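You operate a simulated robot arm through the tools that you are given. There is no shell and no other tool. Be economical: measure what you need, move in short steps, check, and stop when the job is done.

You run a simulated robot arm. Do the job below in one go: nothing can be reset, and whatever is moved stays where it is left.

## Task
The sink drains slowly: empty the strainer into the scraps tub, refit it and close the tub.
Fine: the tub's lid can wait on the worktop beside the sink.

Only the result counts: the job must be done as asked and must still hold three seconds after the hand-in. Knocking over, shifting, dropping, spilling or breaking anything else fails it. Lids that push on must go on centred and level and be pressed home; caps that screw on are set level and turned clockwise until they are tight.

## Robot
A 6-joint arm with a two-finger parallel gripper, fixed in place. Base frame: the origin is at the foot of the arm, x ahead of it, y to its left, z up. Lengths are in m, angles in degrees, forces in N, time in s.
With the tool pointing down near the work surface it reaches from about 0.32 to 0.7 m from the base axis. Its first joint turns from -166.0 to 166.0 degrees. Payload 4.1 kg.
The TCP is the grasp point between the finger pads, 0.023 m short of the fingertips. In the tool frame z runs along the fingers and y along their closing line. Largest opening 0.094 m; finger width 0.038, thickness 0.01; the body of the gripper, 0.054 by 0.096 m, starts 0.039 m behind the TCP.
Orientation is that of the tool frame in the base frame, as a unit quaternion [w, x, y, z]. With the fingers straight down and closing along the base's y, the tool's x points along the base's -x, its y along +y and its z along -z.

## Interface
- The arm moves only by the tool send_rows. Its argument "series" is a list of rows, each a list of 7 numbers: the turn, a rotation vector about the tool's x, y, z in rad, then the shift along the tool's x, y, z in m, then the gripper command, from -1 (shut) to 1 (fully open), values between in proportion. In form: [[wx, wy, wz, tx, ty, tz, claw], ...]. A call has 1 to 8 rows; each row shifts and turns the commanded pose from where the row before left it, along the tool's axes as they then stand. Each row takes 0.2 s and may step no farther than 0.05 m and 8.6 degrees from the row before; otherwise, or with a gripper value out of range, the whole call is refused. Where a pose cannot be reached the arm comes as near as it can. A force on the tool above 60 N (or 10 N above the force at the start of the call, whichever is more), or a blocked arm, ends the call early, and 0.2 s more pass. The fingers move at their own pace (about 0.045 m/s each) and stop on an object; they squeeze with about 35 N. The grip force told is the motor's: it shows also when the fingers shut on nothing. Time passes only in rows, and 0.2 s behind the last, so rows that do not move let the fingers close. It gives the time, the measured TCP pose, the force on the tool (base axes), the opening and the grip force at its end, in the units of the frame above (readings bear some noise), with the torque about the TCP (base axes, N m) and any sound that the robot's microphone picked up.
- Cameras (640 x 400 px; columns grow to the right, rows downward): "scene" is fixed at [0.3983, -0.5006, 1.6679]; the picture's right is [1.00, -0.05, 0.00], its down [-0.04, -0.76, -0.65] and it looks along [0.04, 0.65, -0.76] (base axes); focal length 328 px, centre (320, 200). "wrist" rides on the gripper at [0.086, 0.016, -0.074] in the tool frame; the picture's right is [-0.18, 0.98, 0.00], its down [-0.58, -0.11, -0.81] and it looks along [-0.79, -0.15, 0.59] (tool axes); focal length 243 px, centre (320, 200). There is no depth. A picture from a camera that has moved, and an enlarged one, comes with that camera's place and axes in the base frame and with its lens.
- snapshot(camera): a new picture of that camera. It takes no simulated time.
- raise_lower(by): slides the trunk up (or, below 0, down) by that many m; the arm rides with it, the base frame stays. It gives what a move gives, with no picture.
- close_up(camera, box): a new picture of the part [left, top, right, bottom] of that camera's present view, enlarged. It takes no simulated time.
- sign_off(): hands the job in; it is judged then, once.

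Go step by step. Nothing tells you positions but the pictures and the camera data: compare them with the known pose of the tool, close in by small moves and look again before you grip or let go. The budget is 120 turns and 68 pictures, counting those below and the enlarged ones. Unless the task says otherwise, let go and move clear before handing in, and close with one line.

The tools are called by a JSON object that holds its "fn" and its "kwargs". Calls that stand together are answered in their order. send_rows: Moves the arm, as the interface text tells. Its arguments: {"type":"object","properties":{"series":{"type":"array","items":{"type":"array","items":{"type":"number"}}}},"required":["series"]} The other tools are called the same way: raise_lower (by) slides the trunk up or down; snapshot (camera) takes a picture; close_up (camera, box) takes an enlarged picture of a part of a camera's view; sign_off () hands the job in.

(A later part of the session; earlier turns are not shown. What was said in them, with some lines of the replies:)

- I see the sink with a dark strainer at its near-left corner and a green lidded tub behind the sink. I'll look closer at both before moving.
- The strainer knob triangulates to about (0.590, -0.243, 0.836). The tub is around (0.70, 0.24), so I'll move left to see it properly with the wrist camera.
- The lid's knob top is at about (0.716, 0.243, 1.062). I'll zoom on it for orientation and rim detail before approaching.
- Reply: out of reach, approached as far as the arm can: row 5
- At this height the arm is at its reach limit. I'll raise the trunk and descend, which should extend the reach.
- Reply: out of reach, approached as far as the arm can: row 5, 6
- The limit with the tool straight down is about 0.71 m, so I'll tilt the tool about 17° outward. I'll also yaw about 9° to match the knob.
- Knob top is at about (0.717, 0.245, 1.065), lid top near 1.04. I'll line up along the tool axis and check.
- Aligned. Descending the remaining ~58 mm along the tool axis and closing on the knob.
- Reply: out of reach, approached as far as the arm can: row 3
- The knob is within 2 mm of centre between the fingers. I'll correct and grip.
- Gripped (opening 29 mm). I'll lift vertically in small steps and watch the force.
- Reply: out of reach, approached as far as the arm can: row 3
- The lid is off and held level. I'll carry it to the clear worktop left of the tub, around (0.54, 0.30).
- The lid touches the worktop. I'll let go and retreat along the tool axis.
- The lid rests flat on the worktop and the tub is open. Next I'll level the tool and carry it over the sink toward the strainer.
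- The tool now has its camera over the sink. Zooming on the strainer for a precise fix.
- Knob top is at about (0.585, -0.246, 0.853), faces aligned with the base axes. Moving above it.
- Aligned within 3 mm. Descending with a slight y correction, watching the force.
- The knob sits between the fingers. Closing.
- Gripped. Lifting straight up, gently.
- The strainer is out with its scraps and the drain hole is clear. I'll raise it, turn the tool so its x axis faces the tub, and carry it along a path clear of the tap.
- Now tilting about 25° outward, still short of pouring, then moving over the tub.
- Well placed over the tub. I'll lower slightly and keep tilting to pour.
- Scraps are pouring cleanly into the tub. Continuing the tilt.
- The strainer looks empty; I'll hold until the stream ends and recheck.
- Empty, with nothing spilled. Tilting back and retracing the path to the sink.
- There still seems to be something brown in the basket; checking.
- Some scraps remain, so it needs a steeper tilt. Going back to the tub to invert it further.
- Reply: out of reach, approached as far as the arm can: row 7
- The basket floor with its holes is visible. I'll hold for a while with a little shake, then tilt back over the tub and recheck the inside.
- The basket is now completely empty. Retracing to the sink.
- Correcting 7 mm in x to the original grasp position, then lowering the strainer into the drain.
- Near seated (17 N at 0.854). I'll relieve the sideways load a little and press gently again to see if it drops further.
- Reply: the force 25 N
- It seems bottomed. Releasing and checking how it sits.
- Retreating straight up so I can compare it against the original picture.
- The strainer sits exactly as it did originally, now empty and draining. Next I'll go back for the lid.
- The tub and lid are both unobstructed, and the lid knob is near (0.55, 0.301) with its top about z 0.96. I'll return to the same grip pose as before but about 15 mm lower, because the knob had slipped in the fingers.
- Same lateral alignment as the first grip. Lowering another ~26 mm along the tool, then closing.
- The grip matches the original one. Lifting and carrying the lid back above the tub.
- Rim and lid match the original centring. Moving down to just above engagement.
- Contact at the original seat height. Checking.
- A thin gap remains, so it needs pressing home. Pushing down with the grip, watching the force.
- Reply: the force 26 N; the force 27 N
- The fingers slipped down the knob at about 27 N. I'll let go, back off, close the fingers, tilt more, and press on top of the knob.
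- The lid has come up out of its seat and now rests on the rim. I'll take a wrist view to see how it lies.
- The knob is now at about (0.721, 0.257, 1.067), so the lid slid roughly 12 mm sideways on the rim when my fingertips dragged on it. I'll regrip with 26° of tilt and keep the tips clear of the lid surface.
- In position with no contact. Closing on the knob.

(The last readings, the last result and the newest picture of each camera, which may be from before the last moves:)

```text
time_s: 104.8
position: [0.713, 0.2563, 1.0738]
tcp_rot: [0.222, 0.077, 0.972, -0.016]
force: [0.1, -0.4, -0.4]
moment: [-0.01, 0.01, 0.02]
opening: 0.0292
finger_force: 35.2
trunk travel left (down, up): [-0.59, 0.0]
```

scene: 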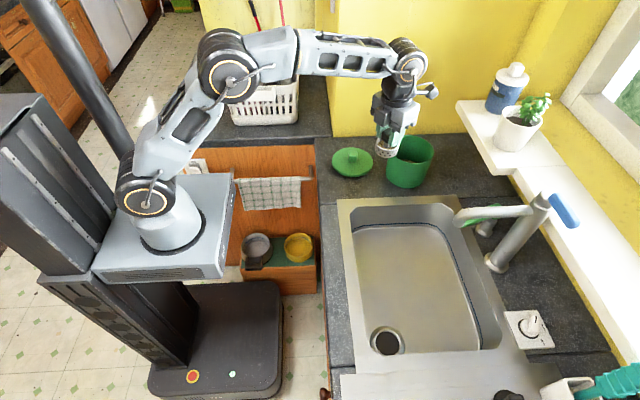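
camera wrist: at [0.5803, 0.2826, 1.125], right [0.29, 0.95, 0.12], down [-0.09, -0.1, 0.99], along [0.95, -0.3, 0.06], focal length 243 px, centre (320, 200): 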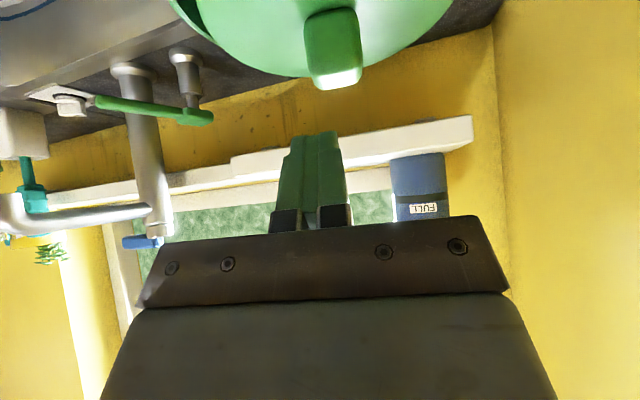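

Gripped. Lifting 12 mm, shifting 11.6 mm back in y and 2 mm inward.

{"fn": "send_rows", "kwargs": {"series": [[0, 0, 0, -0.0026, 0, -0.0054, -1], [0, 0, 0, -0.0026, 0, -0.0054, -1], [0, 0, 0, 0.0018, -0.006, -0.0009, -1], [0, 0, 0, 0, -0.0056, 0, -1], [0, 0, 0, 0, 0, 0, -1]]}}

{"fn": "close_up", "kwargs": {"camera": "scene", "box": [370, 120, 450, 170]}}

```text
time_s: 106.0
position: [0.7103, 0.2465, 1.0848]
tcp_rot: [0.223, 0.076, 0.972, -0.016]
force: [-0.5, -0.8, -0.3]
moment: [0.0, 0.02, 0.01]
opening: 0.0295
finger_force: 35.3
trunk travel left (down, up): [-0.59, 0.0]
```

```text
8.00 times, centred on (410, 145) of scene
camera zoom: at [0.3983, -0.5006, 1.6679], right [1.0, -0.05, 0.0], down [-0.04, -0.76, -0.65], along [0.04, 0.65, -0.76], focal length 2624 px, centre (-400, 640)
```

zoom: 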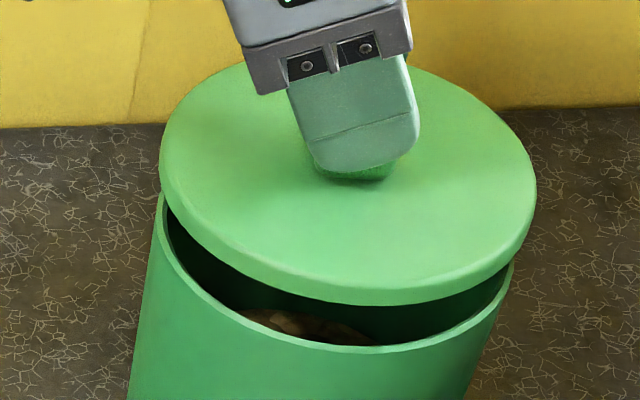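

Projected down, the lid lines up with its original seat. Lowering slowly.

{"fn": "send_rows", "kwargs": {"series": [[0, 0, 0, 0.0017, -0.0005, 0.0036, -1], [0, 0, 0, 0.0017, 0, 0.0036, -1], [0, 0, 0, 0.0009, 0, 0.0018, -1], [0, 0, 0, 0, 0, 0, -1]]}}

{"fn": "send_rows", "kwargs": {"series": [[0, 0, 0, 0.0009, 0, 0.0018, -1], [0, 0, 0, 0.0009, 0, 0.0018, -1], [0, 0, 0, 0, 0, 0, -1]]}}

```text
time_s: 107.0
position: [0.7092, 0.245, 1.0754]
tcp_rot: [0.223, 0.076, 0.972, -0.017]
force: [-0.6, -0.9, -0.6]
moment: [0.02, 0.01, 0.03]
opening: 0.0292
finger_force: 35.0
trunk travel left (down, up): [-0.59, 0.0]
```

```text
time_s: 107.8
position: [0.7095, 0.2452, 1.0735]
tcp_rot: [0.224, 0.075, 0.971, -0.015]
force: [0.0, 0.2, 7.1]
moment: [0.31, 0.38, -0.01]
opening: 0.0292
finger_force: 35.1
trunk travel left (down, up): [-0.59, 0.0]
```

Contact on the -x/+y side per the moment. I'll nudge about 1.5 mm toward +x/-y and press a little.

{"fn": "send_rows", "kwargs": {"series": [[0, 0, 0, -0.0011, -0.001, 0.0005, -1], [0, 0, 0, 0.0009, 0, 0.0018, -1], [0, 0, 0, 0, 0, 0, -1]]}}

```text
time_s: 108.7
position: [0.7086, 0.2456, 1.0728]
tcp_rot: [0.225, 0.076, 0.971, -0.016]
force: [-0.5, 0.8, 17.1]
moment: [0.56, 0.11, 0.0]
opening: 0.0294
finger_force: 34.9
trunk travel left (down, up): [-0.59, 0.0]
```

{"fn": "send_rows", "kwargs": {"series": [[0, 0, 0, 0, -0.0012, 0, -1], [0, 0, 0, 0, -0.0012, 0, -1], [0, 0, 0, 0, 0, 0, -1]]}}

```text
time_s: 109.5
position: [0.7089, 0.2418, 1.0721]
tcp_rot: [0.225, 0.076, 0.971, -0.016]
force: [2.1, 5.6, 20.6]
moment: [0.87, -0.29, -0.05]
opening: 0.0296
finger_force: 34.7
trunk travel left (down, up): [-0.59, 0.0]
```

Still resting on the rim at the +y side. I'll lift slightly, shift 1.5 mm more toward -y, and feel for the drop.

{"fn": "send_rows", "kwargs": {"series": [[0, 0, 0, -0.0022, 0, -0.0045, -1], [0, 0, 0, 0, -0.0015, 0, -1], [0, 0, 0, 0.0009, 0, 0.0018, -1], [0, 0, 0, 0.0009, 0, 0.0018, -1], [0, 0, 0, 0, 0, 0, -1]]}}

{"fn": "send_rows", "kwargs": {"series": [[0, 0, 0, 0.0007, 0, 0.0014, -1], [0, 0, 0, 0, 0, 0, -1]]}}

```text
time_s: 110.7
position: [0.7079, 0.2387, 1.0724]
tcp_rot: [0.224, 0.076, 0.972, -0.017]
force: [-2.5, -1.6, 6.3]
moment: [0.29, 0.02, 0.0]
opening: 0.0295
finger_force: 35.0
trunk travel left (down, up): [-0.59, 0.0]
```

```text
time_s: 111.2
position: [0.7096, 0.2409, 1.071]
tcp_rot: [0.225, 0.076, 0.971, -0.016]
force: [-2.0, -2.5, 11.7]
moment: [0.57, 0.07, 0.05]
opening: 0.0295
finger_force: 35.0
trunk travel left (down, up): [-0.59, 0.0]
```

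The contact is still only at the +y edge. Looking back, the first pictures showed the rim exposed on the -y side, so the lid was probably off-centre toward +y from the start. I'll keep stepping toward -y with lift, shift, lower.

{"fn": "send_rows", "kwargs": {"series": [[0, 0, 0, -0.0022, 0, -0.0045, -1], [0, 0, 0, 0, -0.0025, 0, -1], [0, 0, 0, 0.0009, 0, 0.0018, -1], [0, 0, 0, 0.0009, 0, 0.0018, -1], [0, 0, 0, 0.0004, 0, 0.0009, -1], [0, 0, 0, 0, 0, 0, -1]]}}

```text
time_s: 112.7
position: [0.7101, 0.2383, 1.069]
tcp_rot: [0.223, 0.076, 0.972, -0.017]
force: [0.4, 0.2, -1.7]
moment: [-0.03, 0.01, 0.03]
opening: 0.0292
finger_force: 34.9
trunk travel left (down, up): [-0.59, 0.0]
```

No contact now at a lower height, so it's entering. Continuing down.

{"fn": "send_rows", "kwargs": {"series": [[0, 0, 0, 0.0009, 0, 0.0018, -1], [0, 0, 0, 0.0009, 0, 0.0018, -1], [0, 0, 0, 0, 0, 0, -1]]}}

```text
time_s: 113.5
position: [0.708, 0.2389, 1.0675]
tcp_rot: [0.226, 0.076, 0.971, -0.016]
force: [1.8, 2.3, 10.7]
moment: [-0.17, 0.45, 0.04]
opening: 0.0291
finger_force: 34.9
trunk travel left (down, up): [-0.59, 0.0]
```

Now touching only at the -x side. Shifting about 1.5 mm toward +x.

{"fn": "send_rows", "kwargs": {"series": [[0, 0, 0, -0.0013, 0, -0.0027, -1], [0, 0, 0, -0.0014, 0.0007, 0.0007, -1], [0, 0, 0, 0.0009, 0, 0.0018, -1], [0, 0, 0, 0.0004, 0, 0.0009, -1], [0, 0, 0, 0.0004, 0, 0.0009, -1], [0, 0, 0, 0, 0, 0, -1]]}}

```text
time_s: 114.8
position: [0.7082, 0.2375, 1.0663]
tcp_rot: [0.226, 0.077, 0.971, -0.017]
force: [-2.0, 3.2, 19.5]
moment: [0.11, 0.71, 0.02]
opening: 0.0292
finger_force: 35.2
trunk travel left (down, up): [-0.59, 0.0]
```

{"fn": "send_rows", "kwargs": {"series": [[0, 0, 0, -0.0013, 0, -0.0027, -1], [0, 0, 0, -0.0018, 0.0003, 0.0009, -1], [0, 0, 0, 0.0009, 0, 0.0018, -1], [0, 0, 0, 0.0004, 0, 0.0009, -1], [0, 0, 0, 0.0004, 0, 0.0009, -1], [0, 0, 0, 0, 0, 0, -1]]}}

```text
time_s: 116.2
position: [0.7101, 0.238, 1.0664]
tcp_rot: [0.226, 0.076, 0.971, -0.016]
force: [-10.4, 1.1, 22.3]
moment: [-0.01, 0.43, -0.04]
opening: 0.0293
finger_force: 35.1
trunk travel left (down, up): [-0.59, 0.0]
```

A lateral reaction of -10 N with an even load means the plug is inside. I'll relax back 1.5 mm and press.

{"fn": "send_rows", "kwargs": {"series": [[0, 0, 0, 0.0013, 0, -0.0006, -1], [0, 0, 0, 0.0006, 0, 0.0013, -1], [0, 0, 0, 0.0006, 0, 0.0013, -1], [0, 0, 0, 0, 0, 0, -1]]}}

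```text
time_s: 117.2
position: [0.7097, 0.2385, 1.0633]
tcp_rot: [0.227, 0.077, 0.971, -0.015]
force: [1.4, 2.7, 26.2]
moment: [-0.04, -0.23, 0.06]
opening: 0.0296
finger_force: 34.6
trunk travel left (down, up): [-0.59, 0.0]
```

Moving in. I'll unload to near zero before opening so nothing drags this time.

{"fn": "send_rows", "kwargs": {"series": [[0, 0, 0, -0.0006, 0, -0.0013, -1], [0, 0, 0, -0.0006, 0, -0.0013, -1], [0, 0, 0, 0, 0, 0, -1]]}}

```text
time_s: 118.0
position: [0.7105, 0.2371, 1.0649]
tcp_rot: [0.225, 0.076, 0.971, -0.016]
force: [1.2, 2.6, 16.3]
moment: [-0.14, -0.8, 0.04]
opening: 0.0293
finger_force: 34.6
trunk travel left (down, up): [-0.59, 0.0]
```

{"fn": "send_rows", "kwargs": {"series": [[0, 0, 0, -0.0006, 0, -0.0013, -1], [0, 0, 0, 0, 0, 0, -1]]}}

```text
time_s: 118.7
position: [0.7099, 0.2377, 1.0649]
tcp_rot: [0.222, 0.076, 0.972, -0.017]
force: [-1.9, 0.1, 7.5]
moment: [-0.05, -0.47, -0.02]
opening: 0.0292
finger_force: 35.6
trunk travel left (down, up): [-0.59, 0.0]
```

{"fn": "send_rows", "kwargs": {"series": [[0, 0, 0, -0.0004, 0, -0.0009, -1], [0, 0, 0, 0, 0, 0, -1], [0, 0, 0, 0, 0, 0, -0.2], [0, 0, 0, 0, 0, 0, -0.1], [0, 0, 0, 0, 0, 0, 0], [0, 0, 0, 0, 0, 0, 0]]}}

```text
time_s: 120.0
position: [0.7114, 0.2387, 1.0652]
tcp_rot: [0.224, 0.077, 0.971, -0.017]
force: [-0.6, 0.8, -1.0]
moment: [0.03, -0.01, 0.01]
opening: 0.0471
finger_force: 0.1
trunk travel left (down, up): [-0.59, 0.0]
```

Released cleanly. Retreating along the tool axis, closing the fingers and tilting to 40° for a press on the knob top.

{"fn": "send_rows", "kwargs": {"series": [[0, 0, 0, 0, 0, -0.01, 0], [0, 0, 0, 0, 0, -0.02, 0], [0, 0, 0, 0, 0, -0.03, 0], [0, -0.125, 0, 0, 0, 0, 0], [0, -0.125, 0, 0, 0, 0, -1], [0, 0, 0, 0, 0, 0, -1], [0, 0, 0, 0, 0, 0, -1], [0, 0, 0, 0, 0, 0, -1]]}}

```text
time_s: 121.8
position: [0.6857, 0.2429, 1.119]
tcp_rot: [0.343, 0.073, 0.936, -0.026]
force: [-0.5, -0.2, 0.8]
moment: [-0.01, -0.03, 0.01]
opening: 0.0003
finger_force: 35.0
trunk travel left (down, up): [-0.59, 0.0]
```

{"fn": "send_rows", "kwargs": {"series": [[0, 0, 0, -0.0065, -0.0004, 0.0179, -1], [0, 0, 0, -0.0065, -0.0004, 0.0179, -1], [0, 0, 0, 0, 0, 0, -1]]}}

```text
time_s: 122.7
position: [0.7175, 0.2359, 1.101]
tcp_rot: [0.342, 0.073, 0.936, -0.026]
force: [-0.7, -0.2, 0.7]
moment: [-0.02, 0.0, -0.01]
opening: 0.0001
finger_force: 35.4
trunk travel left (down, up): [-0.59, 0.0]
```

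{"fn": "send_rows", "kwargs": {"series": [[0, 0, 0, 0.0019, 0, 0.0023, -1], [0, 0, 0, 0.0019, 0, 0.0023, -1], [0, 0, 0, 0.0019, 0, 0.0023, -1], [0, 0, 0, 0, 0, 0, -1]]}}

```text
time_s: 123.7
position: [0.7175, 0.2365, 1.0918]
tcp_rot: [0.343, 0.073, 0.936, -0.026]
force: [0.7, 0.7, 4.1]
moment: [0.05, 0.01, 0.01]
opening: 0.0
finger_force: 35.3
trunk travel left (down, up): [-0.59, 0.0]
```

Contact with the knob top at z 1.0918, as expected. Pressing progressively.

{"fn": "send_rows", "kwargs": {"series": [[0, 0, 0, 0.0013, 0, 0.0015, -1], [0, 0, 0, 0.0013, 0, 0.0015, -1], [0, 0, 0, 0, 0, 0, -1]]}}

{"fn": "send_rows", "kwargs": {"series": [[0, 0, 0, 0.0013, 0, 0.0015, -1], [0, 0, 0, 0, 0, 0, -1]]}}

```text
time_s: 124.5
position: [0.7169, 0.2364, 1.0916]
tcp_rot: [0.347, 0.073, 0.935, -0.024]
force: [4.4, 1.6, 22.4]
moment: [0.08, -0.14, -0.1]
opening: 0.0
finger_force: 35.1
trunk travel left (down, up): [-0.59, 0.0]
```

```text
time_s: 125.0
position: [0.7173, 0.2373, 1.0908]
tcp_rot: [0.347, 0.073, 0.935, -0.023]
force: [6.3, 2.1, 30.1]
moment: [0.07, -0.19, 0.12]
opening: 0.0
finger_force: 35.4
trunk travel left (down, up): [-0.59, 0.0]
```

{"fn": "send_rows", "kwargs": {"series": [[0, 0, 0, 0.0013, 0, 0.0015, -1], [0, 0, 0, 0.0013, 0, 0.0015, -1], [0, 0, 0, 0, 0, 0, -1]]}}

```text
time_s: 125.8
position: [0.7173, 0.2364, 1.0915]
tcp_rot: [0.349, 0.075, 0.934, -0.023]
force: [5.3, 0.2, 40.8]
moment: [0.02, -0.16, 0.06]
opening: 0.0002
finger_force: 35.3
trunk travel left (down, up): [-0.59, 0.0]
```

{"fn": "send_rows", "kwargs": {"series": [[0, 0, 0, 0.0013, 0, 0.0015, -1], [0, 0, 0, 0.0006, 0, 0.0008, -1], [0, 0, 0, 0, 0, 0, -1]]}}

```text
time_s: 126.7
position: [0.7168, 0.2364, 1.091]
tcp_rot: [0.351, 0.075, 0.933, -0.022]
force: [-0.2, 0.0, 47.3]
moment: [0.02, -0.08, 0.02]
opening: 0.0
finger_force: 34.4
trunk travel left (down, up): [-0.59, 0.0]
```

Solid at 47 N with no further travel. Backing off and using the last picture to judge the lid.

{"fn": "send_rows", "kwargs": {"series": [[0, 0, 0, -0.0065, 0, -0.0077, -1], [0, 0, 0, 0, 0, -0.03, -1], [0, 0, 0, 0, 0, -0.04, -1], [0, 0, 0, 0, 0, -0.04, -1], [0, 0, 0, 0, 0, 0, -1]]}}

{"fn": "close_up", "kwargs": {"camera": "scene", "box": [370, 120, 450, 170]}}

```text
time_s: 127.8
position: [0.6465, 0.2485, 1.1716]
tcp_rot: [0.342, 0.073, 0.936, -0.027]
force: [0.1, -0.2, 0.2]
moment: [-0.01, 0.0, 0.01]
opening: 0.0
finger_force: 35.4
trunk travel left (down, up): [-0.59, 0.0]
```

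```text
8.00 times, centred on (410, 145) of scene
camera zoom: at [0.3983, -0.5006, 1.6679], right [1.0, -0.05, 0.0], down [-0.04, -0.76, -0.65], along [0.04, 0.65, -0.76], focal length 2624 px, centre (-400, 640)
```

zoom: 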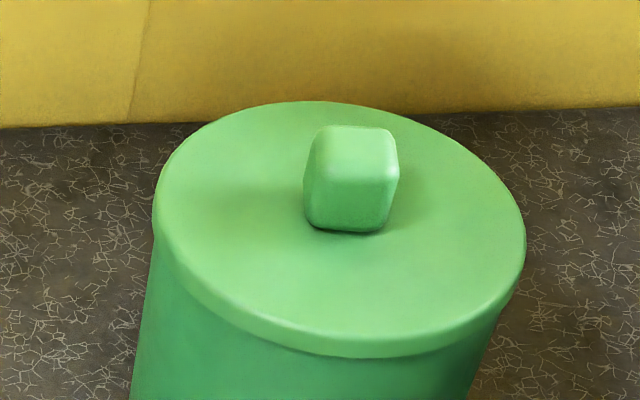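

The lid now sits flush with no gap, centred and level. The strainer is empty and back in the drain, and the arm is clear, so I'm handing in.

{"fn": "sign_off", "kwargs": {}}

```text
The job is handed in.
```

I emptied the strainer into the scraps tub and put it back in the drain, then pressed the tub's lid fully shut.
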